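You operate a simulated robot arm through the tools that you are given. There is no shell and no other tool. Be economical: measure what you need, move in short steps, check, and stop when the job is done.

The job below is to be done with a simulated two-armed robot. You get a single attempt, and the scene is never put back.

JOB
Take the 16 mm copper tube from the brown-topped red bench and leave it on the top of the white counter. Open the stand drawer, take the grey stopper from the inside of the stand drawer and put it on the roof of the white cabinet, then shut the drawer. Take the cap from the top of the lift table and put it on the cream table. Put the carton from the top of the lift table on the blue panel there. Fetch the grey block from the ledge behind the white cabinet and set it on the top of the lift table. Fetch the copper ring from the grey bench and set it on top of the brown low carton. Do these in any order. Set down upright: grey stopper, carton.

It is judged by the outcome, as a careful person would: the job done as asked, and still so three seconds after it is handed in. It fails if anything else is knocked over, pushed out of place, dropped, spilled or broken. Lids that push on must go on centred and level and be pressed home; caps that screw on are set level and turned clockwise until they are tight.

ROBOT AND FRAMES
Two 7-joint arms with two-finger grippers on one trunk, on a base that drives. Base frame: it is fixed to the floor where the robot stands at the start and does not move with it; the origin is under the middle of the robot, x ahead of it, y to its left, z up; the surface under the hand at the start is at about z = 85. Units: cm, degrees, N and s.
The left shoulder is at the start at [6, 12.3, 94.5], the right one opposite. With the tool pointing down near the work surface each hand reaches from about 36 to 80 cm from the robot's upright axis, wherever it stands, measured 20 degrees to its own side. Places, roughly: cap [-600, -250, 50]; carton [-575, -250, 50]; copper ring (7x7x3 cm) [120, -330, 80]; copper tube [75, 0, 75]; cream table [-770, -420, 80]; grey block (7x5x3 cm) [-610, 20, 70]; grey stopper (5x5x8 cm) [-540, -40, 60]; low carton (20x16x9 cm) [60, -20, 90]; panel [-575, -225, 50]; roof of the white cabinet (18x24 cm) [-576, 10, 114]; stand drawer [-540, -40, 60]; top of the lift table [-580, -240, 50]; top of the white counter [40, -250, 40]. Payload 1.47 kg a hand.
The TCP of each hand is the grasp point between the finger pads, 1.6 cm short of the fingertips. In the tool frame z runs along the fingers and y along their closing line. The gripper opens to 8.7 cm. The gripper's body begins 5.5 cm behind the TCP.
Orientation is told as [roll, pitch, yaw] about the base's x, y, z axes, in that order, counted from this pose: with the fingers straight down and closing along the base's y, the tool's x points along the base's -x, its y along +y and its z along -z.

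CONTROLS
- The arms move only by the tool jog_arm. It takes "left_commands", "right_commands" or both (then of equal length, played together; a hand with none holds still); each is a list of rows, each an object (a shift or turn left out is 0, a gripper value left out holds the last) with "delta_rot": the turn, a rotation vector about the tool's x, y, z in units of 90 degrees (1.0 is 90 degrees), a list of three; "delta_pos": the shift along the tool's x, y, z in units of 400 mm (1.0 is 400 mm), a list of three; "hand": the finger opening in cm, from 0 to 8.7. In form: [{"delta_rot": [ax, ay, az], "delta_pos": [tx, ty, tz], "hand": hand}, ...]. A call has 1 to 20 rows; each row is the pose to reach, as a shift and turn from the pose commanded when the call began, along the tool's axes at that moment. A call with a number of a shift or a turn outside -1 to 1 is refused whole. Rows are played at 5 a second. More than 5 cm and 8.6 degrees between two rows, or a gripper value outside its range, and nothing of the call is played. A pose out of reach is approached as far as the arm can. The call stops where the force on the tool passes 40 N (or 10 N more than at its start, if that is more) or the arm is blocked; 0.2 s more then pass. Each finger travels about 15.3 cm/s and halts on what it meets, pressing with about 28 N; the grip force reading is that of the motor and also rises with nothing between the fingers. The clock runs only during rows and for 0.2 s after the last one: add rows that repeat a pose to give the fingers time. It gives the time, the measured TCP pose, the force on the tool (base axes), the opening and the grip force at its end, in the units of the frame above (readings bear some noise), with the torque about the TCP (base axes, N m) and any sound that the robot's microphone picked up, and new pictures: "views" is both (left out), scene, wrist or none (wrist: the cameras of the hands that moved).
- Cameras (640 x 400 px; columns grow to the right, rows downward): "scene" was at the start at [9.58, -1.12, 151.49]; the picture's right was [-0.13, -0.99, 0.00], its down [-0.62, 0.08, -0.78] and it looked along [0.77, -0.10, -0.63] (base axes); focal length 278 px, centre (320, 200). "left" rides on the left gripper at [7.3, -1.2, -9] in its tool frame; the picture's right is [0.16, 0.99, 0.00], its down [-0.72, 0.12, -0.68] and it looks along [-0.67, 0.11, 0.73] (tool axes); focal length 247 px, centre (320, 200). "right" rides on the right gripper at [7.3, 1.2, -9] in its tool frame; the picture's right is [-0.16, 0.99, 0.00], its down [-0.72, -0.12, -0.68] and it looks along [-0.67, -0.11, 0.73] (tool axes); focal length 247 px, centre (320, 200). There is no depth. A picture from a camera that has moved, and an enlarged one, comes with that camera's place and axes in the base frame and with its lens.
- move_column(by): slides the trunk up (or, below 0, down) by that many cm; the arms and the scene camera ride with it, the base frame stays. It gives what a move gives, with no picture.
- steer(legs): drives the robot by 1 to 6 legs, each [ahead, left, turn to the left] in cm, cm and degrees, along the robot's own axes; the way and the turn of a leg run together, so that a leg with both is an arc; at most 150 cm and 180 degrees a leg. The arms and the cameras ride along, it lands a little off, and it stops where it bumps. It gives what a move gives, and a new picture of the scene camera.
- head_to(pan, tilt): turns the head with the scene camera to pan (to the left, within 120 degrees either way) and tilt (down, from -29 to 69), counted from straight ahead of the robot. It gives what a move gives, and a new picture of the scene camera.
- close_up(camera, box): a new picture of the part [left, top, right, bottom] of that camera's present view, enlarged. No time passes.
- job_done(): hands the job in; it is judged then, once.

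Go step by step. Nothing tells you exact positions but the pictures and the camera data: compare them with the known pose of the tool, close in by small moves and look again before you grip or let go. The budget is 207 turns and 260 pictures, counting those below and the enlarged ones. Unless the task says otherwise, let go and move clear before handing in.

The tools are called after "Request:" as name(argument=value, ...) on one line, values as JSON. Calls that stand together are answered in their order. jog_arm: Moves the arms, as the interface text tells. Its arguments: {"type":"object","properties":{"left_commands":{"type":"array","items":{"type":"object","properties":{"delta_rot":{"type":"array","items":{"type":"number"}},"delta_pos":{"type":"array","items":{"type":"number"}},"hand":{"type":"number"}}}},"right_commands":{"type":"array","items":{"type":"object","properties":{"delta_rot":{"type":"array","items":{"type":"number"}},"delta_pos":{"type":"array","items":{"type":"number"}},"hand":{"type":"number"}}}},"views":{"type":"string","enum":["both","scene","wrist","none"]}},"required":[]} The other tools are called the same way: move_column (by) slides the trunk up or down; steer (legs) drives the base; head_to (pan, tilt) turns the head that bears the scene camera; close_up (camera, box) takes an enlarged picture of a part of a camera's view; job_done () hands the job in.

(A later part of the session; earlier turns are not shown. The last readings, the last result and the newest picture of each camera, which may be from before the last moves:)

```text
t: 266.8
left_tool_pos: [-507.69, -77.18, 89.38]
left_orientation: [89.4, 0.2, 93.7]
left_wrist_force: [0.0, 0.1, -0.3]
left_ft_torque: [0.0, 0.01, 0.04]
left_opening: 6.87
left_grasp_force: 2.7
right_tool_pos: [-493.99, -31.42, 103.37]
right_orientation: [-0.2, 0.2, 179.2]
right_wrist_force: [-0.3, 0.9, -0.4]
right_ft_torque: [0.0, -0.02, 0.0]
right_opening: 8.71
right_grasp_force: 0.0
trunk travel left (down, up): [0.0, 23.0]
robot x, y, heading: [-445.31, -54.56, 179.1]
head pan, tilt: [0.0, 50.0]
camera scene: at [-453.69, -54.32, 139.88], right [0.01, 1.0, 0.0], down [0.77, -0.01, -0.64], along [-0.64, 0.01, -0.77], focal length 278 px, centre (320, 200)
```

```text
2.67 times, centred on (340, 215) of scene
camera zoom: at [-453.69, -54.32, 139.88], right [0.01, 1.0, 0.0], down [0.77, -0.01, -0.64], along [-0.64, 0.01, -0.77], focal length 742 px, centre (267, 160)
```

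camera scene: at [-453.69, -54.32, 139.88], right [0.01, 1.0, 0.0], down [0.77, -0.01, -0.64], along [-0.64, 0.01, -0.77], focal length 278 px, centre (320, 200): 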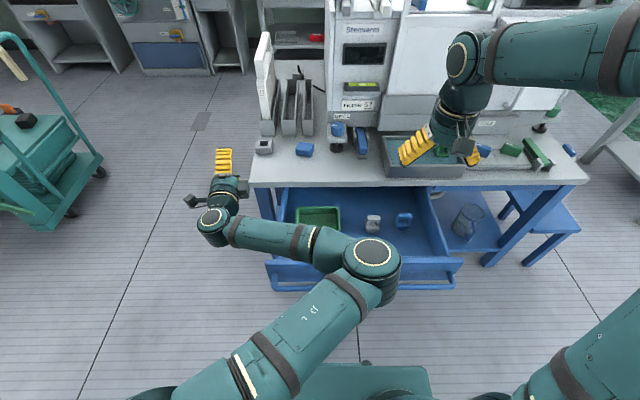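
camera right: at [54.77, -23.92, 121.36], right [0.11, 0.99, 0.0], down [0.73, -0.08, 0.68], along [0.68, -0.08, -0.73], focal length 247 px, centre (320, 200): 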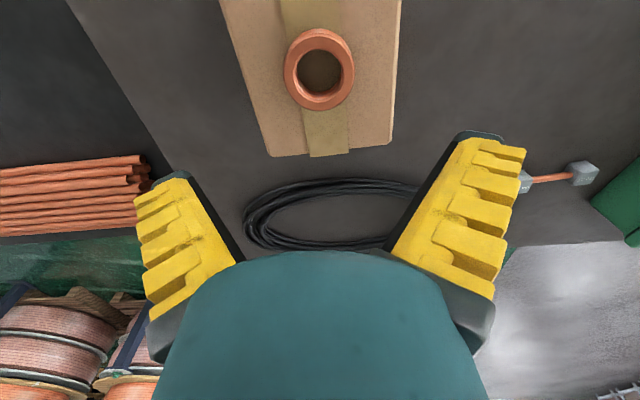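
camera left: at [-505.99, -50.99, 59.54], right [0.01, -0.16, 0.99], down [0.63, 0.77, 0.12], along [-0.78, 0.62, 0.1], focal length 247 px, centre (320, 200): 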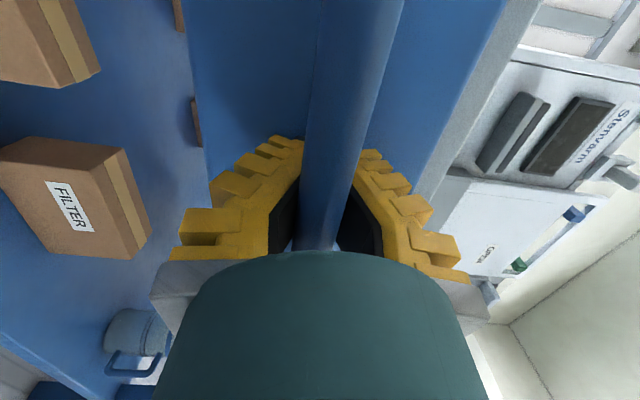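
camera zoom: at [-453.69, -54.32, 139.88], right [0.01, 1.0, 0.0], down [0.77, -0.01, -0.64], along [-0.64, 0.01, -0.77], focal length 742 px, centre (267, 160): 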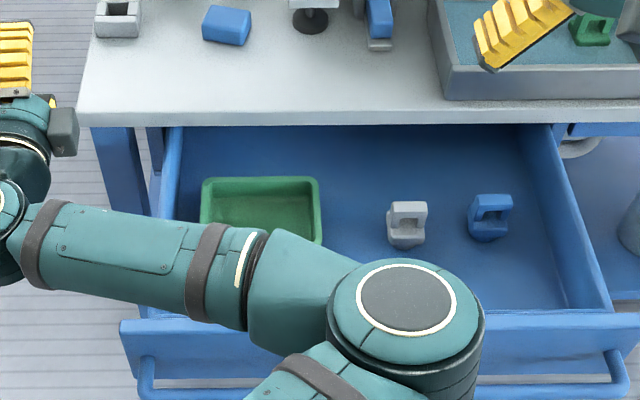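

Triangulated, the grey stopper is at about [-510.1, -34.9, 59]. I'll bring the right hand over it.

Request:
jog_arm(right_commands=[{"delta_pos": [-0.1, 0.023, 0.04], "hand": 7.5}, {"delta_pos": [-0.2, 0.046, 0.08]}, {"delta_pos": [-0.3, 0.07, 0.14]}, {"delta_pos": [-0.4, 0.0925, 0.2]}, {"delta_pos": [-0.4025, 0.0925, 0.32]}, {"delta_pos": [-0.4025, 0.0925, 0.44]}, {"delta_pos": [-0.4025, 0.0925, 0.56]}, {"delta_pos": [-0.4025, 0.0925, 0.68]}])

```text
t: 268.6
left_tool_pos: [-507.68, -77.17, 89.37]
left_orientation: [89.5, 0.1, 93.7]
left_wrist_force: [-0.1, 1.2, 0.8]
left_ft_torque: [-0.01, 0.0, -0.03]
left_opening: 6.9
left_grasp_force: 3.2
right_tool_pos: [-510.07, -34.92, 76.07]
right_orientation: [-0.1, 0.1, 179.3]
right_wrist_force: [-0.4, 0.1, 0.3]
right_ft_torque: [-0.01, -0.03, -0.01]
right_opening: 7.77
right_grasp_force: 1.7
trunk travel left (down, up): [0.0, 23.0]
robot x, y, heading: [-445.02, -54.49, 178.8]
head pan, tilt: [0.0, 50.0]
camera scene: at [-453.67, -54.3, 139.88], right [0.01, 1.0, 0.0], down [0.77, -0.01, -0.64], along [-0.64, 0.01, -0.77], focal length 278 px, centre (320, 200)
camera right: at [-502.67, -36.14, 84.9], right [-0.17, -0.99, 0.0], down [-0.72, 0.13, 0.68], along [-0.67, 0.12, -0.73], focal length 247 px, centre (320, 200)
```

scene: 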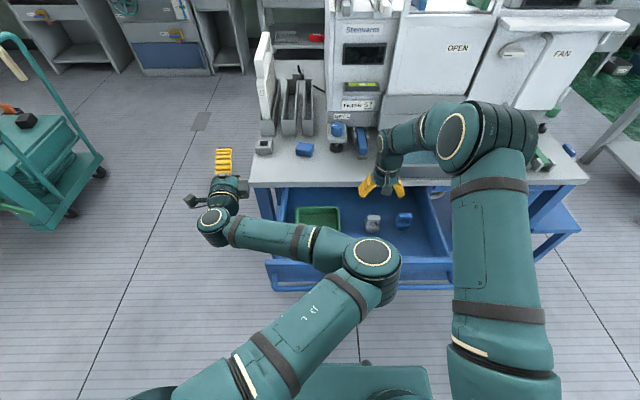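
right: 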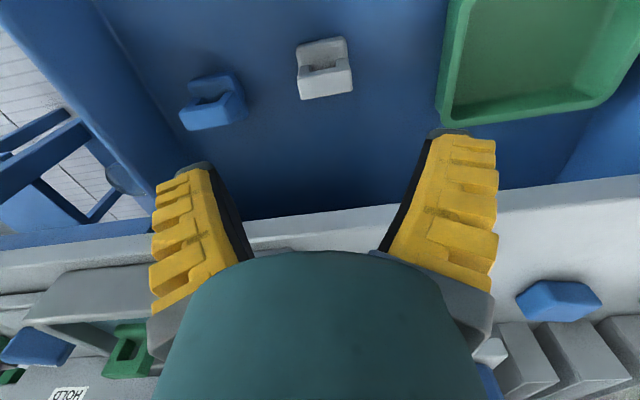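

Request:
jog_arm(right_commands=[{"delta_pos": [0.012, 0.012, 0.1]}, {"delta_pos": [0.012, 0.012, 0.2]}, {"delta_pos": [0.012, 0.012, 0.26]}], views="wrist")

```text
t: 269.4
left_tool_pos: [-507.72, -77.19, 89.33]
left_orientation: [89.5, 0.3, 93.8]
left_wrist_force: [0.2, -0.1, 0.3]
left_ft_torque: [0.01, 0.02, 0.01]
left_opening: 6.89
left_grasp_force: 3.2
right_tool_pos: [-509.51, -35.11, 65.79]
right_orientation: [0.1, 0.0, 179.2]
right_wrist_force: [-0.1, -1.0, 0.1]
right_ft_torque: [-0.02, 0.01, -0.03]
right_opening: 7.76
right_grasp_force: 1.5
trunk travel left (down, up): [0.0, 23.0]
robot x, y, heading: [-444.99, -54.52, 178.9]
head pan, tilt: [0.0, 50.0]
camera right: at [-502.25, -36.34, 74.79], right [-0.17, -0.98, 0.0], down [-0.72, 0.13, 0.68], along [-0.67, 0.12, -0.73], focal length 247 px, centre (320, 200)
```

right: 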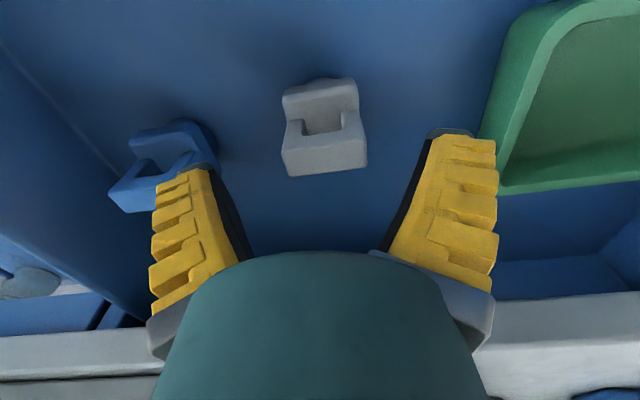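

Request:
jog_arm(right_commands=[{"delta_pos": [0, 0.006, 0.06], "hand": 7.2}, {"delta_pos": [0, 0.006, 0.11]}, {"delta_pos": [0, 0.006, 0.15]}, {"delta_pos": [0, 0.006, 0.165]}], views="wrist")

```text
t: 270.4
left_tool_pos: [-507.29, -77.38, 89.62]
left_orientation: [89.7, 0.2, 93.7]
left_wrist_force: [-0.9, 0.0, -0.2]
left_ft_torque: [-0.01, 0.01, 0.0]
left_opening: 6.91
left_grasp_force: 3.6
right_tool_pos: [-509.73, -35.43, 59.73]
right_orientation: [-0.1, -0.4, 179.1]
right_wrist_force: [-1.8, 0.3, 26.7]
right_ft_torque: [-0.05, -0.24, -0.07]
right_opening: 6.65
right_grasp_force: 11.6
trunk travel left (down, up): [0.0, 23.0]
robot x, y, heading: [-445.1, -54.4, 179.2]
head pan, tilt: [0.0, 50.0]
camera right: at [-502.35, -36.62, 68.54], right [-0.17, -0.98, 0.0], down [-0.72, 0.13, 0.69], along [-0.68, 0.12, -0.73], focal length 247 px, centre (320, 200)
```

right: 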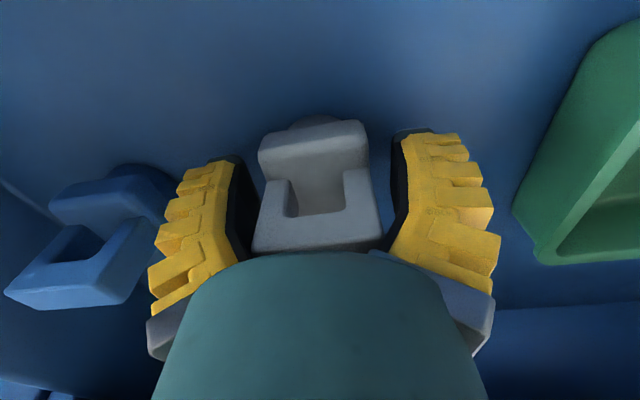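

Something pushes back at this height, but the fingers already span the stopper's upper part. I'll ease up slightly and close.

Request:
jog_arm(right_commands=[{"delta_pos": [0, 0, -0.01]}, {"delta_pos": [0, 0, -0.01], "hand": 5}, {"delta_pos": [0, 0, -0.01], "hand": 3}, {"delta_pos": [0, 0, -0.01], "hand": 3}, {"delta_pos": [0, 0, -0.01], "hand": 3}], views="wrist")

```text
t: 271.6
left_tool_pos: [-507.46, -77.21, 89.46]
left_orientation: [89.5, 0.1, 93.6]
left_wrist_force: [0.8, -0.2, 1.5]
left_ft_torque: [-0.03, 0.0, -0.02]
left_opening: 6.9
left_grasp_force: 2.8
right_tool_pos: [-509.55, -35.5, 59.71]
right_orientation: [-0.1, 0.0, 179.2]
right_wrist_force: [-7.3, 1.9, 9.0]
right_ft_torque: [-0.02, 0.01, -0.06]
right_opening: 5.17
right_grasp_force: 27.8
trunk travel left (down, up): [0.0, 23.0]
robot x, y, heading: [-445.09, -54.68, 179.3]
head pan, tilt: [0.0, 50.0]
camera right: at [-502.29, -36.66, 68.6], right [-0.17, -0.99, 0.0], down [-0.72, 0.13, 0.68], along [-0.67, 0.12, -0.73], focal length 247 px, centre (320, 200)
```

right: 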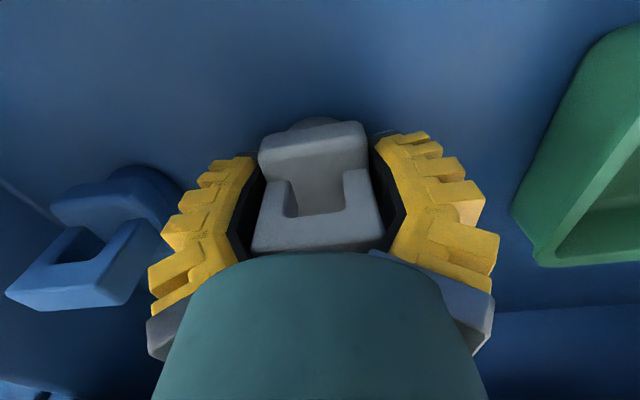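

Gripped at 5.2 cm. Lifting straight up.

Request:
jog_arm(right_commands=[{"delta_pos": [0, 0, -0.05]}, {"delta_pos": [0, 0, -0.15]}, {"delta_pos": [0, 0, -0.27]}, {"delta_pos": [0, 0, -0.39]}, {"delta_pos": [0, 0, -0.51]}, {"delta_pos": [0, 0, -0.63]}, {"delta_pos": [0, 0, -0.75]}, {"delta_pos": [0, 0, -0.87]}, {"delta_pos": [0, 0, -0.99]}])

```text
t: 273.6
left_tool_pos: [-507.58, -77.23, 89.46]
left_orientation: [89.5, 0.2, 93.7]
left_wrist_force: [-0.5, -0.2, 0.0]
left_ft_torque: [-0.01, -0.03, -0.01]
left_opening: 6.92
left_grasp_force: 3.3
right_tool_pos: [-509.64, -35.53, 98.91]
right_orientation: [-0.1, 0.1, 179.2]
right_wrist_force: [0.2, 0.6, -0.8]
right_ft_torque: [-0.03, -0.03, 0.01]
right_opening: 4.85
right_grasp_force: 28.4
trunk travel left (down, up): [0.0, 23.0]
robot x, y, heading: [-445.1, -54.23, 179.3]
head pan, tilt: [0.0, 50.0]
camera scene: at [-453.61, -54.31, 139.89], right [0.01, 1.0, 0.0], down [0.77, -0.01, -0.64], along [-0.64, 0.01, -0.77], focal length 278 px, centre (320, 200)
camera right: at [-502.53, -36.73, 107.91], right [-0.17, -0.99, 0.0], down [-0.72, 0.12, 0.68], along [-0.67, 0.12, -0.73], focal length 247 px, centre (320, 200)
```

scene: 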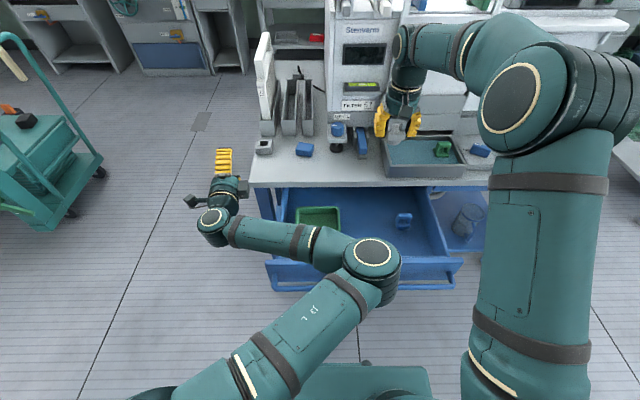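
right: 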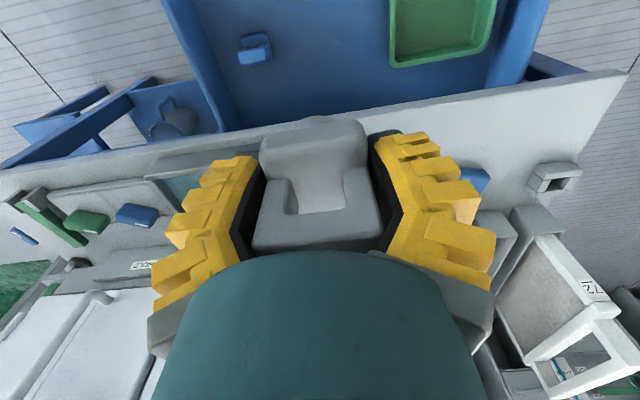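

The stopper is held. Next, shut the drawer: back off, lower the left hand to straddle the bar again, and push it home.

Request:
steer(legs=[[-34, -14, 0]])

Request:
jog_arm(left_commands=[{"delta_pos": [0, -0.1, 0], "hand": 6.5}, {"delta_pos": [-0.05, -0.18, 0]}, {"delta_pos": [-0.13, -0.27, 0]}, {"delta_pos": [-0.21, -0.36, 0]}, {"delta_pos": [-0.3, -0.45, 0]}, {"delta_pos": [-0.38, -0.54, 0]}, {"delta_pos": [-0.45, -0.63, 0]}, {"delta_pos": [-0.5, -0.72, 0]}])

```text
t: 276.0
left_tool_pos: [-472.38, -63.36, 89.55]
left_orientation: [89.5, 0.3, 93.5]
left_wrist_force: [0.5, 0.2, 0.9]
left_ft_torque: [0.01, 0.01, 0.03]
left_opening: 6.9
left_grasp_force: 3.0
right_tool_pos: [-474.55, -21.7, 98.9]
right_orientation: [-0.1, -0.1, 179.0]
right_wrist_force: [-0.1, -0.3, -0.8]
right_ft_torque: [0.0, 0.02, 0.01]
right_opening: 4.69
right_grasp_force: 28.2
trunk travel left (down, up): [0.0, 23.0]
robot x, y, heading: [-410.03, -40.92, 179.0]
head pan, tilt: [0.0, 50.0]
camera scene: at [-418.42, -40.67, 139.89], right [0.02, 1.0, 0.0], down [0.77, -0.01, -0.64], along [-0.64, 0.01, -0.77], focal length 278 px, centre (320, 200)
```

scene: 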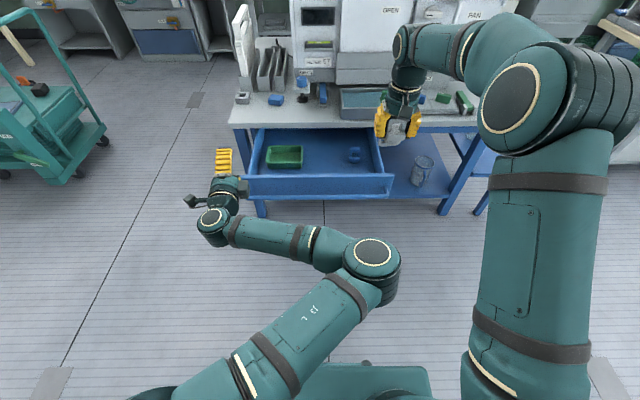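

```text
refused: row 5 steps farther than a row can; nothing moved
```

Request:
jog_arm(left_commands=[{"delta_pos": [0, -0.1, 0], "hand": 6.5}, {"delta_pos": [-0.06, -0.19, 0]}, {"delta_pos": [-0.13, -0.28, 0]}, {"delta_pos": [-0.2, -0.37, 0]}, {"delta_pos": [-0.27, -0.46, 0]}, {"delta_pos": [-0.35, -0.55, 0]}, {"delta_pos": [-0.43, -0.64, 0]}, {"delta_pos": [-0.5, -0.72, 0]}])

Request:
close_up(camera="right", box=[200, 80, 440, 280])

```text
t: 277.8
left_tool_pos: [-473.27, -43.61, 60.98]
left_orientation: [89.5, 0.3, 93.6]
left_wrist_force: [0.3, 0.6, -0.3]
left_ft_torque: [0.01, 0.01, 0.0]
left_opening: 6.9
left_grasp_force: 2.6
right_tool_pos: [-474.58, -21.65, 98.84]
right_orientation: [-0.1, 0.2, 179.0]
right_wrist_force: [-0.6, -0.6, -1.9]
right_ft_torque: [0.0, 0.0, 0.02]
right_opening: 4.61
right_grasp_force: 28.3
trunk travel left (down, up): [0.0, 23.0]
robot x, y, heading: [-409.94, -40.96, 178.7]
head pan, tilt: [0.0, 50.0]
camera scene: at [-418.49, -40.67, 139.88], right [0.02, 1.0, 0.0], down [0.77, -0.01, -0.64], along [-0.64, 0.01, -0.77], focal length 278 px, centre (320, 200)
camera left: at [-464.09, -50.23, 59.82], right [0.0, -0.15, 0.99], down [0.63, 0.77, 0.12], along [-0.77, 0.62, 0.1], focal length 247 px, centre (320, 200)
```

scene: 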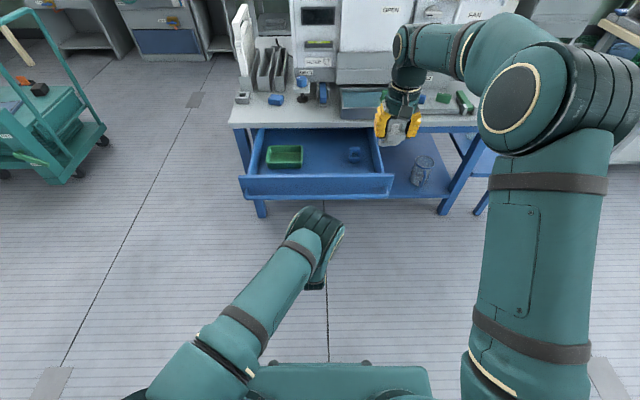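
left: 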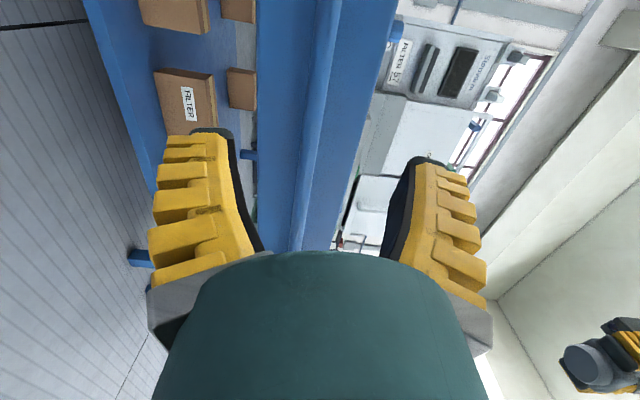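

```text
2.00 times, centred on (320, 180) of right
camera zoom: at [-467.37, -22.92, 107.83], right [-0.18, -0.98, 0.0], down [-0.72, 0.13, 0.68], along [-0.67, 0.12, -0.73], focal length 494 px, centre (320, 240)
```

zoom: 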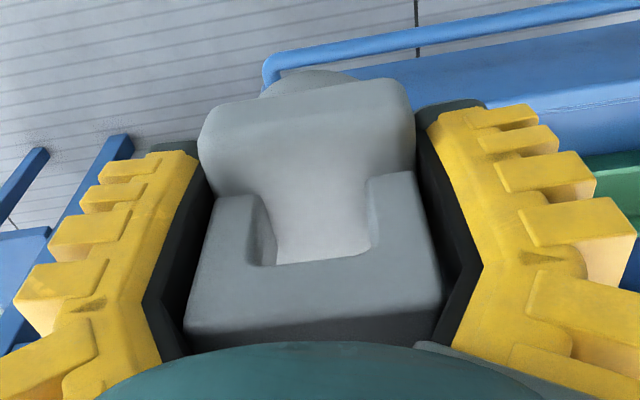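

The left hand straddles the bar line. Driving forward to push the drawer shut.

Request:
steer(legs=[[42, 0, 0.8], [7, 0, 0]])

Request:
close_up(camera="scene", box=[200, 120, 440, 320])

```text
t: 281.0
left_tool_pos: [-519.59, -44.18, 60.31]
left_orientation: [88.7, 0.3, 94.5]
left_wrist_force: [3.7, -0.6, 1.9]
left_ft_torque: [0.03, 0.25, 0.01]
left_opening: 7.21
left_grasp_force: 5.9
right_tool_pos: [-521.82, -22.38, 98.84]
right_orientation: [-0.1, 0.2, 180.0]
right_wrist_force: [-0.2, -0.1, -0.2]
right_ft_torque: [0.0, -0.01, 0.01]
right_opening: 4.52
right_grasp_force: 27.8
trunk travel left (down, up): [0.0, 23.0]
robot x, y, heading: [-456.56, -40.6, 179.9]
head pan, tilt: [0.0, 50.0]
stopped in leg 2: the force on the tool passed its limit at 53 N (the readings are from after the stop); the commanded pose is now the measured one
camera scene: at [-465.35, -40.46, 139.9], right [0.0, 1.0, 0.0], down [0.77, 0.0, -0.64], along [-0.64, 0.0, -0.77], focal length 278 px, centre (320, 200)
```

scene: 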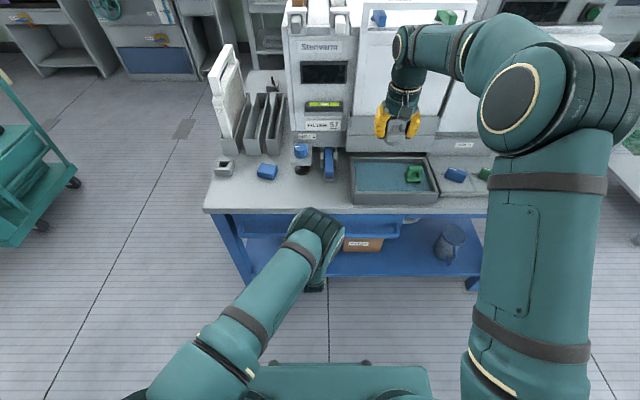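

```text
2.00 times, centred on (320, 220) of scene
camera zoom: at [-465.35, -40.46, 139.9], right [0.0, 1.0, 0.0], down [0.77, 0.0, -0.64], along [-0.64, 0.0, -0.77], focal length 557 px, centre (320, 160)
```

zoom: 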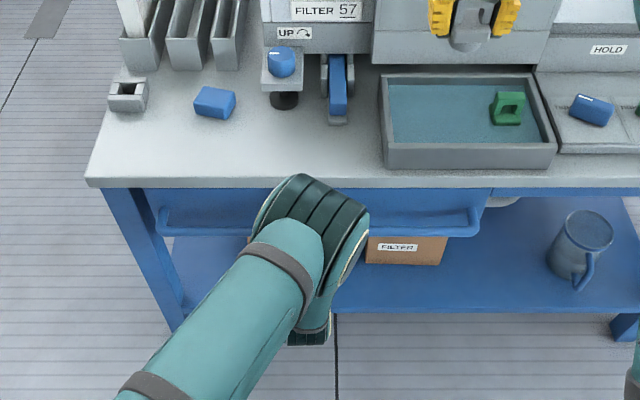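

The drawer is shut. I'll back off, raise the trunk, turn the left hand back to pointing down, and look at the cabinet roof.

Request:
steer(legs=[[-18, 0, 0]])

Request:
move_column(by=23)

Request:
jog_arm(left_commands=[{"delta_rot": [0.083, 0, 0], "delta_pos": [0.04, 0.03, 0]}, {"delta_rot": [0.167, 0, 0], "delta_pos": [0.08, 0.06, 0]}, {"delta_rot": [0.25, 0, 0], "delta_pos": [0.12, 0.1, 0]}, {"delta_rot": [0.333, 0, 0], "delta_pos": [0.16, 0.14, 0]}, {"delta_rot": [0.417, 0, 0], "delta_pos": [0.2, 0.18, 0]}, {"delta_rot": [0.5, 0, 0], "delta_pos": [0.24, 0.24, 0]}, {"delta_rot": [0.583, 0, 0], "delta_pos": [0.28, 0.3, 0]}, {"delta_rot": [0.667, 0, 0], "delta_pos": [0.32, 0.36, 0]}, {"delta_rot": [0.75, 0, 0], "delta_pos": [0.36, 0.42, 0]}, {"delta_rot": [0.833, 0, 0], "delta_pos": [0.4, 0.48, 0]}, {"delta_rot": [0.917, 0, 0], "delta_pos": [0.42, 0.54, 0]}, {"delta_rot": [1.0, 0, 0], "delta_pos": [0.42, 0.6, 0]}], views="none")

Request:
head_to(pan=-15, tilt=35)

Request:
close_up(camera="scene", box=[180, 60, 420, 260])

```text
t: 282.5
left_tool_pos: [-501.87, -44.07, 60.34]
left_orientation: [88.7, 0.3, 94.2]
left_wrist_force: [-0.3, 0.4, -0.7]
left_ft_torque: [0.03, -0.03, 0.03]
left_opening: 6.9
left_grasp_force: 2.8
right_tool_pos: [-503.87, -22.28, 98.87]
right_orientation: [-0.1, 0.0, 179.7]
right_wrist_force: [0.7, -0.6, -0.7]
right_ft_torque: [0.02, 0.03, 0.01]
right_opening: 4.51
right_grasp_force: 28.4
trunk travel left (down, up): [0.0, 23.0]
robot x, y, heading: [-438.99, -40.68, 179.9]
head pan, tilt: [0.0, 50.0]
camera scene: at [-447.52, -40.47, 139.9], right [0.01, 1.0, 0.0], down [0.77, 0.0, -0.64], along [-0.64, 0.0, -0.77], focal length 278 px, centre (320, 200)
```

scene: 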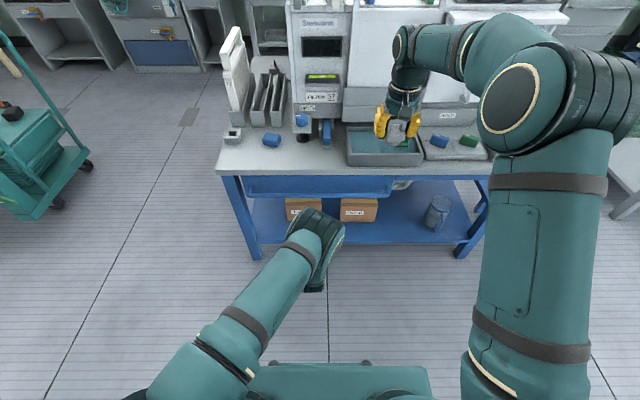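

```text
t: 284.9
left_tool_pos: [-501.85, -43.95, 83.18]
left_orientation: [88.7, 0.3, 94.2]
left_wrist_force: [0.7, 0.7, 0.1]
left_ft_torque: [-0.03, -0.02, -0.01]
left_opening: 6.91
left_grasp_force: 2.7
right_tool_pos: [-503.9, -22.18, 121.92]
right_orientation: [-0.2, 0.1, 179.7]
right_wrist_force: [0.1, -0.2, -2.2]
right_ft_torque: [-0.01, 0.02, 0.03]
right_opening: 4.48
right_grasp_force: 28.1
trunk travel left (down, up): [-23.0, 0.0]
robot x, y, heading: [-438.81, -40.82, 179.7]
head pan, tilt: [0.0, 50.0]
```

```text
t: 287.5
left_tool_pos: [-501.16, -60.93, 107.44]
left_orientation: [-1.3, 0.3, 94.1]
left_wrist_force: [-0.3, 0.1, -0.3]
left_ft_torque: [-0.01, -0.03, 0.0]
left_opening: 6.89
left_grasp_force: 3.1
right_tool_pos: [-503.94, -22.16, 121.77]
right_orientation: [-0.1, 0.2, 179.7]
right_wrist_force: [-0.7, -0.1, -0.9]
right_ft_torque: [0.0, -0.03, -0.01]
right_opening: 4.43
right_grasp_force: 28.4
trunk travel left (down, up): [-23.0, 0.0]
robot x, y, heading: [-439.0, -40.69, 179.7]
head pan, tilt: [0.0, 50.0]
```

```text
t: 288.3
left_tool_pos: [-501.07, -60.68, 107.43]
left_orientation: [-1.4, 0.2, 94.2]
left_wrist_force: [0.1, -0.3, 0.5]
left_ft_torque: [-0.02, -0.03, 0.0]
left_opening: 6.9
left_grasp_force: 3.0
right_tool_pos: [-503.95, -22.11, 121.9]
right_orientation: [-0.1, 0.0, 179.6]
right_wrist_force: [-0.7, 0.5, -0.7]
right_ft_torque: [-0.02, -0.02, -0.01]
right_opening: 4.44
right_grasp_force: 28.2
trunk travel left (down, up): [-23.0, 0.0]
robot x, y, heading: [-438.7, -40.32, 179.9]
head pan, tilt: [-15.0, 35.0]
camera scene: at [-448.41, -38.17, 165.05], right [0.26, 0.96, 0.0], down [0.55, -0.15, -0.82], along [-0.79, 0.22, -0.57], focal length 278 px, centre (320, 200)
```

scene: 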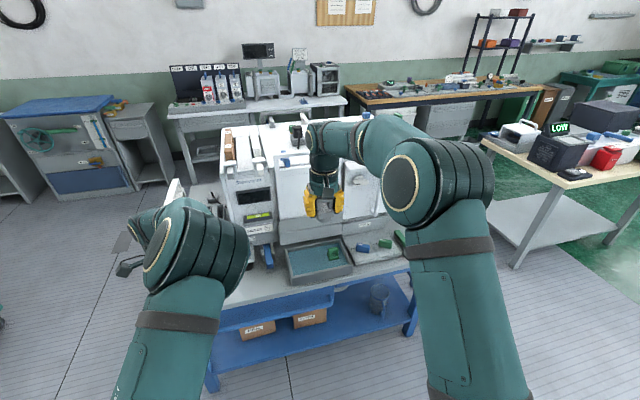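

```text
2.00 times, centred on (300, 160) of scene
camera zoom: at [-448.41, -38.17, 165.05], right [0.26, 0.96, 0.0], down [0.55, -0.15, -0.82], along [-0.79, 0.22, -0.57], focal length 557 px, centre (360, 280)
```

zoom: 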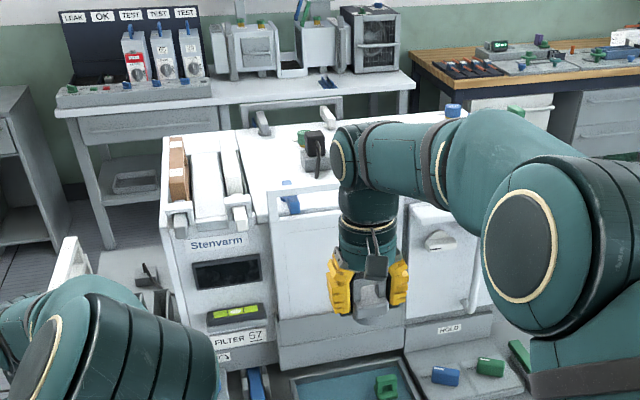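

The right arm hides the roof. I'll raise the right hand well above it, drive up to the stand, and look with the wrist camera.

Request:
jog_arm(right_commands=[{"delta_pos": [0, 0, -0.1]}, {"delta_pos": [0, 0, -0.2]}, {"delta_pos": [0, 0, -0.3]}, {"delta_pos": [0, 0, -0.4]}], views="none")

Request:
steer(legs=[[35, -10, 0]])

Request:
jog_arm(right_commands=[{"delta_pos": [0, 0, 0]}], views="wrist")

```text
t: 289.3
left_tool_pos: [-501.07, -60.98, 107.55]
left_orientation: [-1.3, 0.4, 94.1]
left_wrist_force: [-0.1, -0.5, -1.1]
left_ft_torque: [0.02, -0.02, 0.0]
left_opening: 6.87
left_grasp_force: 2.6
right_tool_pos: [-504.05, -22.07, 137.8]
right_orientation: [-0.1, 0.1, 179.7]
right_wrist_force: [-0.1, -0.2, -0.6]
right_ft_torque: [-0.01, -0.04, 0.01]
right_opening: 4.43
right_grasp_force: 28.2
trunk travel left (down, up): [-23.0, 0.0]
robot x, y, heading: [-438.92, -40.6, 179.7]
head pan, tilt: [-15.0, 35.0]
```

```text
t: 291.6
left_tool_pos: [-535.11, -50.55, 107.49]
left_orientation: [-1.3, 0.3, 94.4]
left_wrist_force: [-0.1, 0.6, -0.6]
left_ft_torque: [-0.01, -0.02, 0.0]
left_opening: 6.88
left_grasp_force: 2.6
right_tool_pos: [-538.07, -11.88, 137.7]
right_orientation: [0.0, 0.2, 179.8]
right_wrist_force: [-0.6, 0.1, -0.4]
right_ft_torque: [0.01, -0.02, 0.02]
right_opening: 4.41
right_grasp_force: 28.4
trunk travel left (down, up): [-23.0, 0.0]
robot x, y, heading: [-473.03, -29.93, 179.6]
head pan, tilt: [-15.0, 35.0]
camera scene: at [-482.5, -27.84, 165.06], right [0.26, 0.97, 0.0], down [0.55, -0.15, -0.82], along [-0.79, 0.21, -0.57], focal length 278 px, centre (320, 200)
```

scene: 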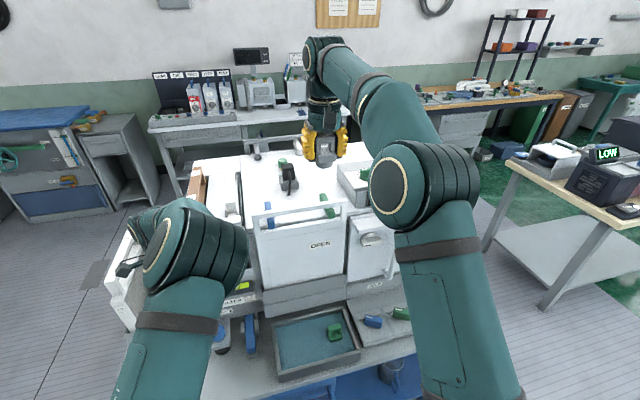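

```text
t: 292.0
left_tool_pos: [-535.02, -50.69, 107.51]
left_orientation: [-1.3, 0.3, 94.2]
left_wrist_force: [-0.6, 0.4, 0.1]
left_ft_torque: [0.0, 0.05, 0.0]
left_opening: 6.92
left_grasp_force: 2.8
right_tool_pos: [-538.07, -11.74, 137.88]
right_orientation: [-0.1, 0.0, 179.8]
right_wrist_force: [0.3, 0.3, -0.5]
right_ft_torque: [0.01, -0.01, 0.01]
right_opening: 4.42
right_grasp_force: 28.1
trunk travel left (down, up): [-23.0, 0.0]
robot x, y, heading: [-472.78, -30.41, 179.8]
head pan, tilt: [-15.0, 35.0]
camera right: at [-530.77, -13.02, 146.77], right [-0.16, -0.99, 0.0], down [-0.72, 0.12, 0.68], along [-0.67, 0.11, -0.73], focal length 247 px, centre (320, 200)
```

right: 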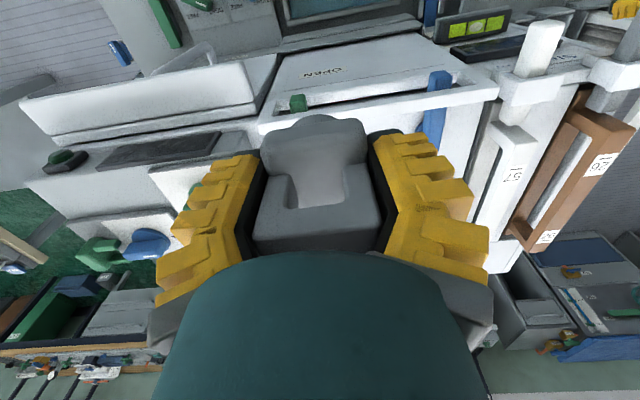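

Request:
close_up(camera="scene", box=[180, 130, 400, 270])

```text
2.86 times, centred on (290, 200) of scene
camera zoom: at [-482.38, -27.87, 165.06], right [0.26, 0.97, 0.0], down [0.55, -0.15, -0.82], along [-0.79, 0.21, -0.57], focal length 795 px, centre (406, 200)
```

zoom: 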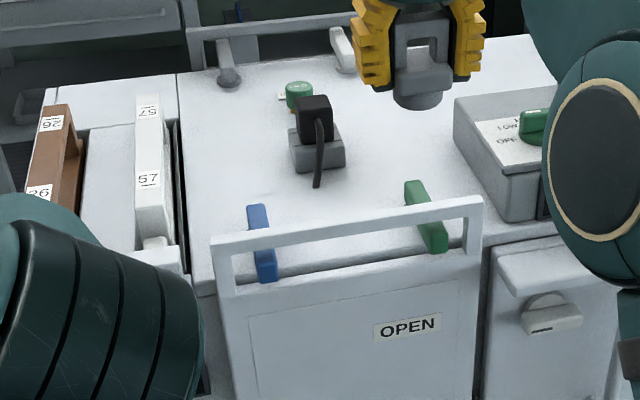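

The free patch on the white roof is between the black clamp and the grey box, about [-563, -8.5, 115]. I'll drive 10 cm closer and bring the stopper above it.

Request:
steer(legs=[[10, 0, 0]])

Request:
jog_arm(right_commands=[{"delta_pos": [-0.1, -0.025, 0]}, {"delta_pos": [-0.2, -0.05, 0]}, {"delta_pos": [-0.3, -0.07, 0]}, {"delta_pos": [-0.38, -0.085, 0]}])

```text
t: 292.9
left_tool_pos: [-536.08, -50.54, 107.7]
left_orientation: [-2.6, 0.1, 93.5]
left_wrist_force: [30.4, 2.0, 12.6]
left_ft_torque: [0.55, 3.0, -1.71]
left_opening: 6.89
left_grasp_force: 3.1
right_tool_pos: [-539.81, -11.84, 137.92]
right_orientation: [-0.1, 0.0, 179.9]
right_wrist_force: [-0.5, -0.5, 0.6]
right_ft_torque: [-0.02, 0.03, -0.03]
right_opening: 4.38
right_grasp_force: 27.8
trunk travel left (down, up): [-23.0, 0.0]
robot x, y, heading: [-475.43, -29.91, 180.0]
head pan, tilt: [-15.0, 35.0]
stopped in leg 1: the force on the tool passed its limit at 124 N (the readings are from after the stop); the commanded pose is now the measured one
camera scene: at [-484.01, -27.8, 165.09], right [0.26, 0.97, 0.0], down [0.55, -0.15, -0.82], along [-0.79, 0.21, -0.57], focal length 278 px, centre (320, 200)
```

scene: 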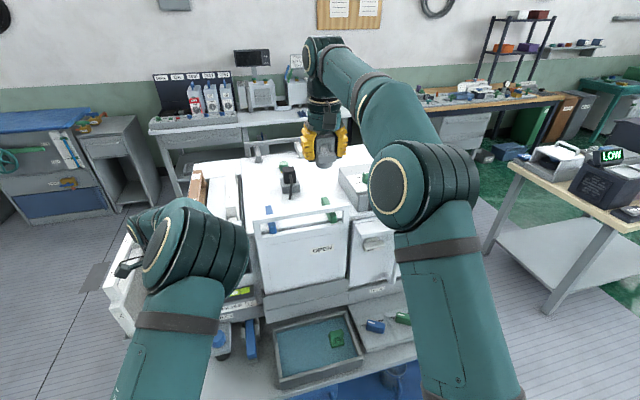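

```text
t: 293.2
left_tool_pos: [-536.03, -50.5, 107.69]
left_orientation: [-2.7, 0.1, 93.4]
left_wrist_force: [15.6, 2.7, 1.2]
left_ft_torque: [-0.1, 1.48, -0.86]
left_opening: 6.94
left_grasp_force: 3.0
right_tool_pos: [-541.97, -11.7, 137.26]
right_orientation: [-0.3, 0.7, -180.0]
right_wrist_force: [0.2, 0.6, -0.6]
right_ft_torque: [0.01, 0.04, 0.0]
right_opening: 4.4
right_grasp_force: 28.4
right hand out of reach, approached as far as the arm can: row 1
trunk travel left (down, up): [-23.0, 0.0]
robot x, y, heading: [-474.92, -30.34, 179.9]
head pan, tilt: [-15.0, 35.0]
stopped in row 1 (left hand): the force on the tool passed its limit at 66 N (the readings are from after the stop); the commanded pose is now the measured one
camera scene: at [-484.02, -27.83, 165.08], right [0.26, 0.97, 0.0], down [0.55, -0.15, -0.82], along [-0.79, 0.21, -0.57], focal length 278 px, centre (320, 200)
camera right: at [-534.76, -12.78, 146.37], right [-0.16, -0.99, -0.01], down [-0.73, 0.11, 0.67], along [-0.66, 0.11, -0.74], focal length 247 px, centre (320, 200)
```

scene: 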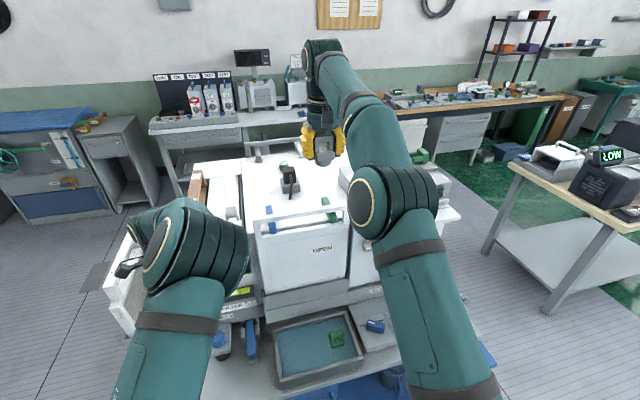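
right: 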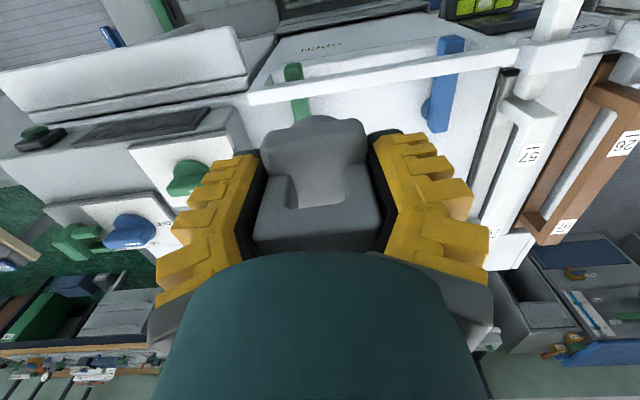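

My left hand touched the cabinet front. I'll back up at once and tuck the left hand in before going on.

Request:
steer(legs=[[-8, 0, 0]])

Request:
jog_arm(left_commands=[{"delta_pos": [0.0, -0.09, -0.05]}, {"delta_pos": [0.05, -0.18, -0.1]}, {"delta_pos": [0.1, -0.27, -0.15]}, {"delta_pos": [0.15, -0.36, -0.2]}, {"delta_pos": [0.15, -0.45, -0.22]}], views="scene")

Request:
close_up(camera="scene", box=[100, 130, 340, 330])

```text
t: 294.3
left_tool_pos: [-528.48, -50.6, 107.43]
left_orientation: [-2.6, 0.1, 93.2]
left_wrist_force: [1.0, -0.4, -0.6]
left_ft_torque: [0.01, 0.04, 0.01]
left_opening: 6.9
left_grasp_force: 3.0
right_tool_pos: [-534.35, -11.75, 137.19]
right_orientation: [-0.4, 0.6, 180.0]
right_wrist_force: [0.2, -0.2, -1.0]
right_ft_torque: [0.01, 0.01, -0.01]
right_opening: 4.36
right_grasp_force: 28.2
trunk travel left (down, up): [-23.0, 0.0]
robot x, y, heading: [-467.44, -30.29, 179.7]
head pan, tilt: [-15.0, 35.0]
camera scene: at [-476.52, -27.88, 165.07], right [0.26, 0.97, 0.0], down [0.55, -0.15, -0.82], along [-0.79, 0.21, -0.57], focal length 278 px, centre (320, 200)
```

scene: 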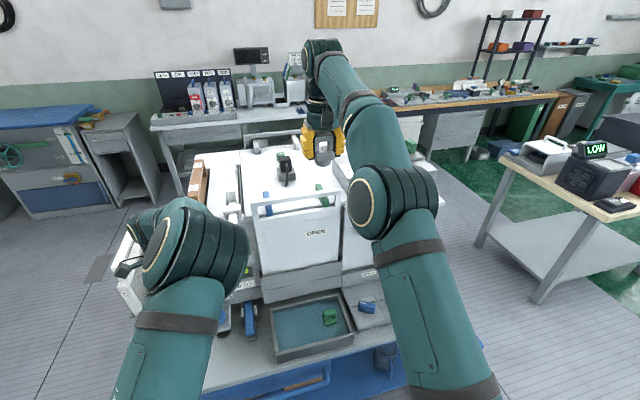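

```text
t: 295.5
left_tool_pos: [-510.75, -55.57, 117.17]
left_orientation: [-2.6, 0.1, 93.1]
left_wrist_force: [0.0, -0.7, -0.7]
left_ft_torque: [-0.05, 0.04, 0.0]
left_opening: 6.9
left_grasp_force: 2.7
right_tool_pos: [-534.4, -11.54, 137.15]
right_orientation: [-0.2, 1.0, 180.0]
right_wrist_force: [-0.6, -0.3, -0.5]
right_ft_torque: [0.0, 0.01, -0.02]
right_opening: 4.38
right_grasp_force: 27.7
trunk travel left (down, up): [-23.0, 0.0]
robot x, y, heading: [-466.93, -30.04, 179.8]
head pan, tilt: [-15.0, 35.0]
camera scene: at [-476.6, -27.81, 165.06], right [0.26, 0.97, 0.0], down [0.55, -0.15, -0.82], along [-0.79, 0.21, -0.57], focal length 278 px, centre (320, 200)
```

scene: 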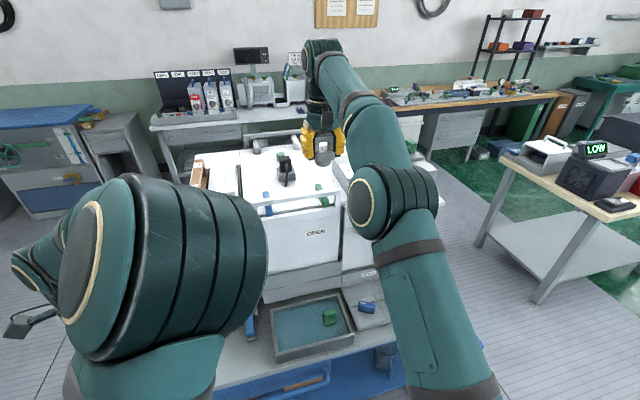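

```text
2.00 times, centred on (220, 230) of scene
camera zoom: at [-476.6, -27.81, 165.06], right [0.26, 0.97, 0.0], down [0.55, -0.15, -0.82], along [-0.79, 0.21, -0.57], focal length 557 px, centre (520, 140)
```

zoom: 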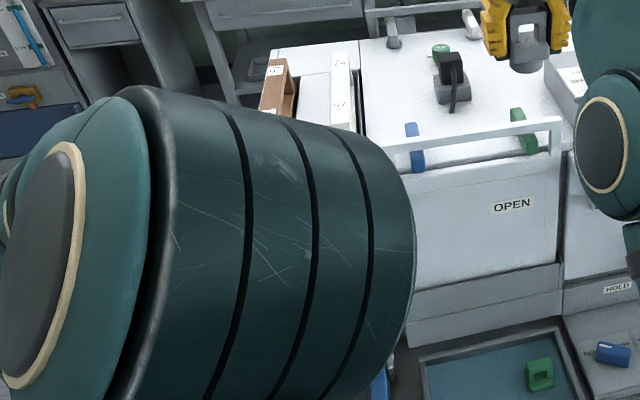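

Nothing seems displaced. The roof's free area proper is behind the grey box, around [-576, 10]; I'll test how far the right arm reaches at a lower height. First tuck the left hand more and creep forward.

Request:
jog_arm(left_commands=[{"delta_pos": [0.05, -0.08, 0]}, {"delta_pos": [0.1, -0.16, 0]}, {"delta_pos": [0.12, -0.2, 0]}], right_commands=[{"delta_pos": [0, 0, 0.1]}, {"delta_pos": [0, 0, 0.2]}, {"delta_pos": [0, 0, 0.3]}], views="none")

Request:
steer(legs=[[12, -4, 0], [8, 0, 0]])

```text
t: 296.3
left_tool_pos: [-502.57, -59.91, 117.66]
left_orientation: [-2.6, 0.1, 93.0]
left_wrist_force: [0.0, 0.7, -0.3]
left_ft_torque: [0.02, -0.02, 0.01]
left_opening: 6.92
left_grasp_force: 3.4
right_tool_pos: [-534.24, -11.5, 125.3]
right_orientation: [-0.1, 0.8, 180.1]
right_wrist_force: [0.9, -0.6, -0.4]
right_ft_torque: [0.01, 0.02, 0.02]
right_opening: 4.39
right_grasp_force: 27.7
trunk travel left (down, up): [-23.0, 0.0]
robot x, y, heading: [-467.37, -30.37, 179.7]
head pan, tilt: [-15.0, 35.0]
```

```text
t: 298.2
left_tool_pos: [-522.67, -55.45, 117.69]
left_orientation: [-2.8, 0.1, 92.9]
left_wrist_force: [0.3, 0.4, 0.1]
left_ft_torque: [-0.02, 0.0, -0.03]
left_opening: 6.93
left_grasp_force: 3.3
right_tool_pos: [-554.19, -6.92, 125.24]
right_orientation: [-0.3, 1.0, 179.6]
right_wrist_force: [-1.3, -0.6, -1.2]
right_ft_torque: [0.01, -0.02, -0.01]
right_opening: 4.42
right_grasp_force: 27.9
trunk travel left (down, up): [-23.0, 0.0]
robot x, y, heading: [-486.9, -25.89, 179.9]
head pan, tilt: [-15.0, 35.0]
camera scene: at [-496.75, -23.54, 165.05], right [0.27, 0.96, 0.0], down [0.55, -0.15, -0.82], along [-0.79, 0.22, -0.57], focal length 278 px, centre (320, 200)
```

scene: 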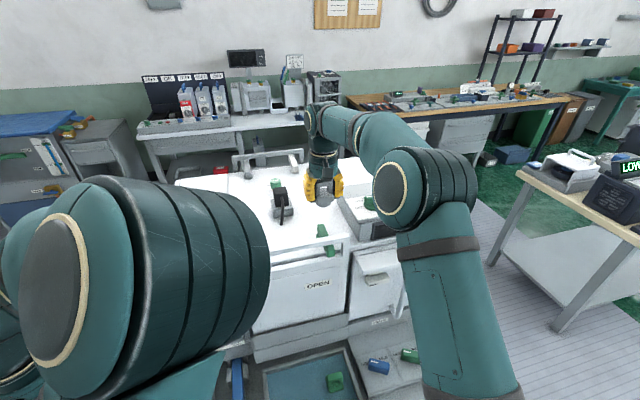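

Request:
jog_arm(right_commands=[{"delta_pos": [-0.1, 0.0, 0]}, {"delta_pos": [-0.2, 0.0, 0]}, {"delta_pos": [-0.3, 0.0, 0]}, {"delta_pos": [-0.4, 0.0, 0]}])

Request:
close_up(camera="scene", box=[200, 110, 420, 290])

```text
t: 299.2
left_tool_pos: [-522.8, -55.46, 117.53]
left_orientation: [-2.8, 0.1, 92.9]
left_wrist_force: [0.2, -0.2, -1.1]
left_ft_torque: [0.0, -0.04, -0.02]
left_opening: 6.91
left_grasp_force: 2.7
right_tool_pos: [-560.33, -6.56, 123.76]
right_orientation: [-0.3, 0.9, 179.7]
right_wrist_force: [0.1, 1.1, -0.4]
right_ft_torque: [-0.01, 0.0, 0.0]
right_opening: 4.41
right_grasp_force: 27.8
right hand out of reach, approached as far as the arm can: row 2, 3, 4
trunk travel left (down, up): [-23.0, 0.0]
robot x, y, heading: [-487.19, -25.92, 179.8]
head pan, tilt: [-15.0, 35.0]
camera scene: at [-496.82, -23.55, 165.04], right [0.27, 0.96, 0.0], down [0.55, -0.15, -0.82], along [-0.79, 0.22, -0.58], focal length 278 px, centre (320, 200)
camera right: at [-553.25, -7.82, 132.91], right [-0.16, -0.99, -0.01], down [-0.74, 0.12, 0.67], along [-0.66, 0.11, -0.74], focal length 247 px, centre (320, 200)
```

scene: 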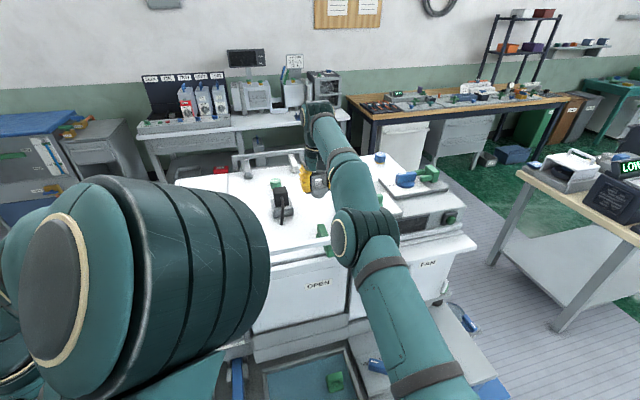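
right: 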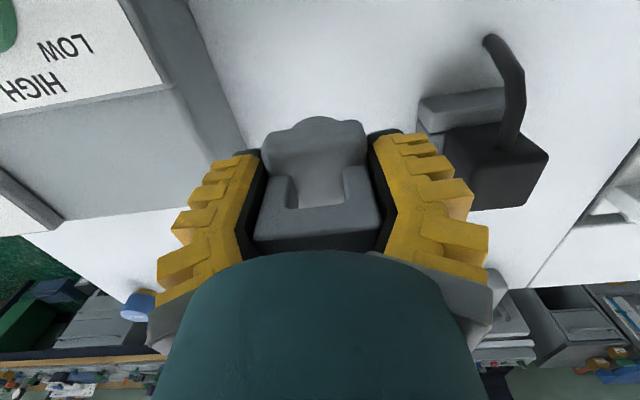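

```text
2.22 times, centred on (310, 200) of scene
camera zoom: at [-496.82, -23.55, 165.04], right [0.27, 0.96, 0.0], down [0.55, -0.15, -0.82], along [-0.79, 0.22, -0.58], focal length 619 px, centre (342, 200)
```

zoom: 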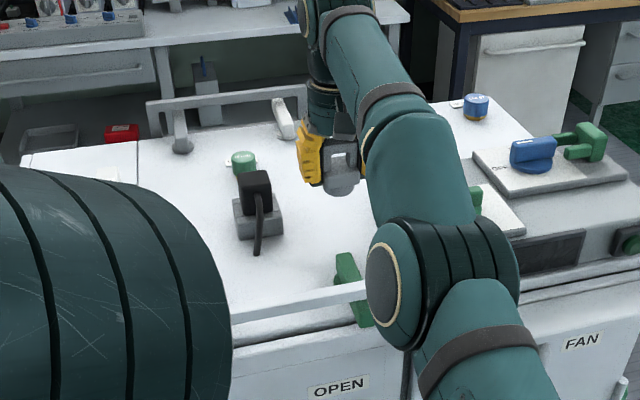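

At this height the arm reaches x≈-560. I'll creep the base forward 7 cm to get behind the grey box.

Request:
steer(legs=[[7, -5, 0]])

Request:
jog_arm(right_commands=[{"delta_pos": [0, 0.0, 0]}], views="wrist")

```text
t: 300.4
left_tool_pos: [-529.09, -50.78, 117.63]
left_orientation: [-2.7, 0.1, 93.3]
left_wrist_force: [0.8, -0.6, 0.5]
left_ft_torque: [0.0, -0.01, 0.01]
left_opening: 6.92
left_grasp_force: 3.0
right_tool_pos: [-566.85, -2.16, 123.91]
right_orientation: [-0.1, 0.8, -179.8]
right_wrist_force: [0.4, -0.3, -0.7]
right_ft_torque: [-0.03, 0.0, 0.04]
right_opening: 4.4
right_grasp_force: 28.0
trunk travel left (down, up): [-23.0, 0.0]
robot x, y, heading: [-494.11, -21.29, -179.9]
head pan, tilt: [-15.0, 35.0]
stopped in leg 1: the robot was blocked; the commanded pose is now the measured one
camera scene: at [-503.16, -18.63, 165.05], right [0.26, 0.97, 0.0], down [0.55, -0.15, -0.82], along [-0.79, 0.21, -0.57], focal length 278 px, centre (320, 200)
```

scene: 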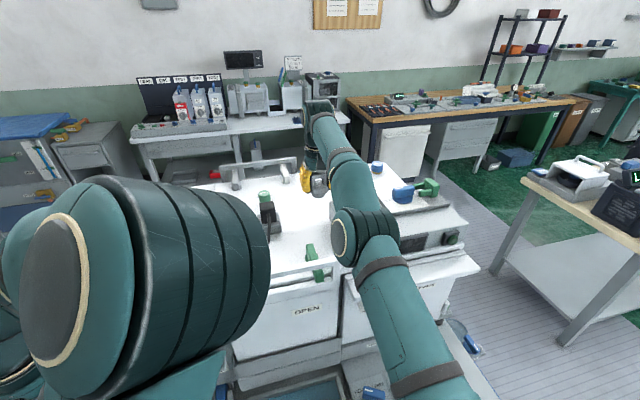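

```text
t: 300.8
left_tool_pos: [-528.99, -50.79, 117.69]
left_orientation: [-2.7, 0.0, 93.4]
left_wrist_force: [0.0, 0.2, 0.8]
left_ft_torque: [0.01, -0.01, -0.03]
left_opening: 6.92
left_grasp_force: 2.7
right_tool_pos: [-566.91, -2.01, 124.05]
right_orientation: [-0.2, 0.9, -179.9]
right_wrist_force: [-0.3, 0.3, 0.1]
right_ft_torque: [-0.04, 0.03, 0.01]
right_opening: 4.38
right_grasp_force: 28.1
trunk travel left (down, up): [-23.0, 0.0]
robot x, y, heading: [-493.34, -20.96, -180.1]
head pan, tilt: [-15.0, 35.0]
camera right: at [-559.79, -3.26, 133.01], right [-0.16, -0.99, -0.01], down [-0.73, 0.11, 0.67], along [-0.66, 0.11, -0.74], focal length 247 px, centre (320, 200)
```

right: 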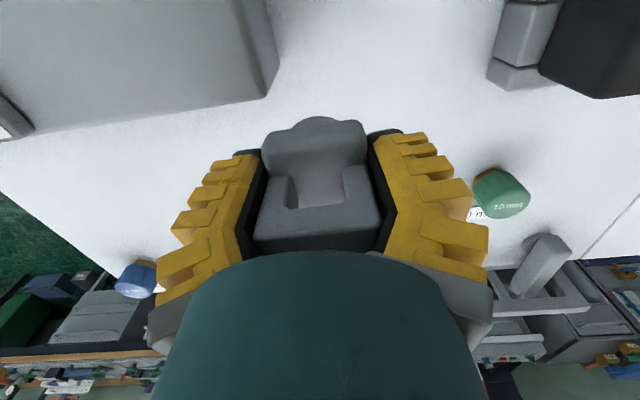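

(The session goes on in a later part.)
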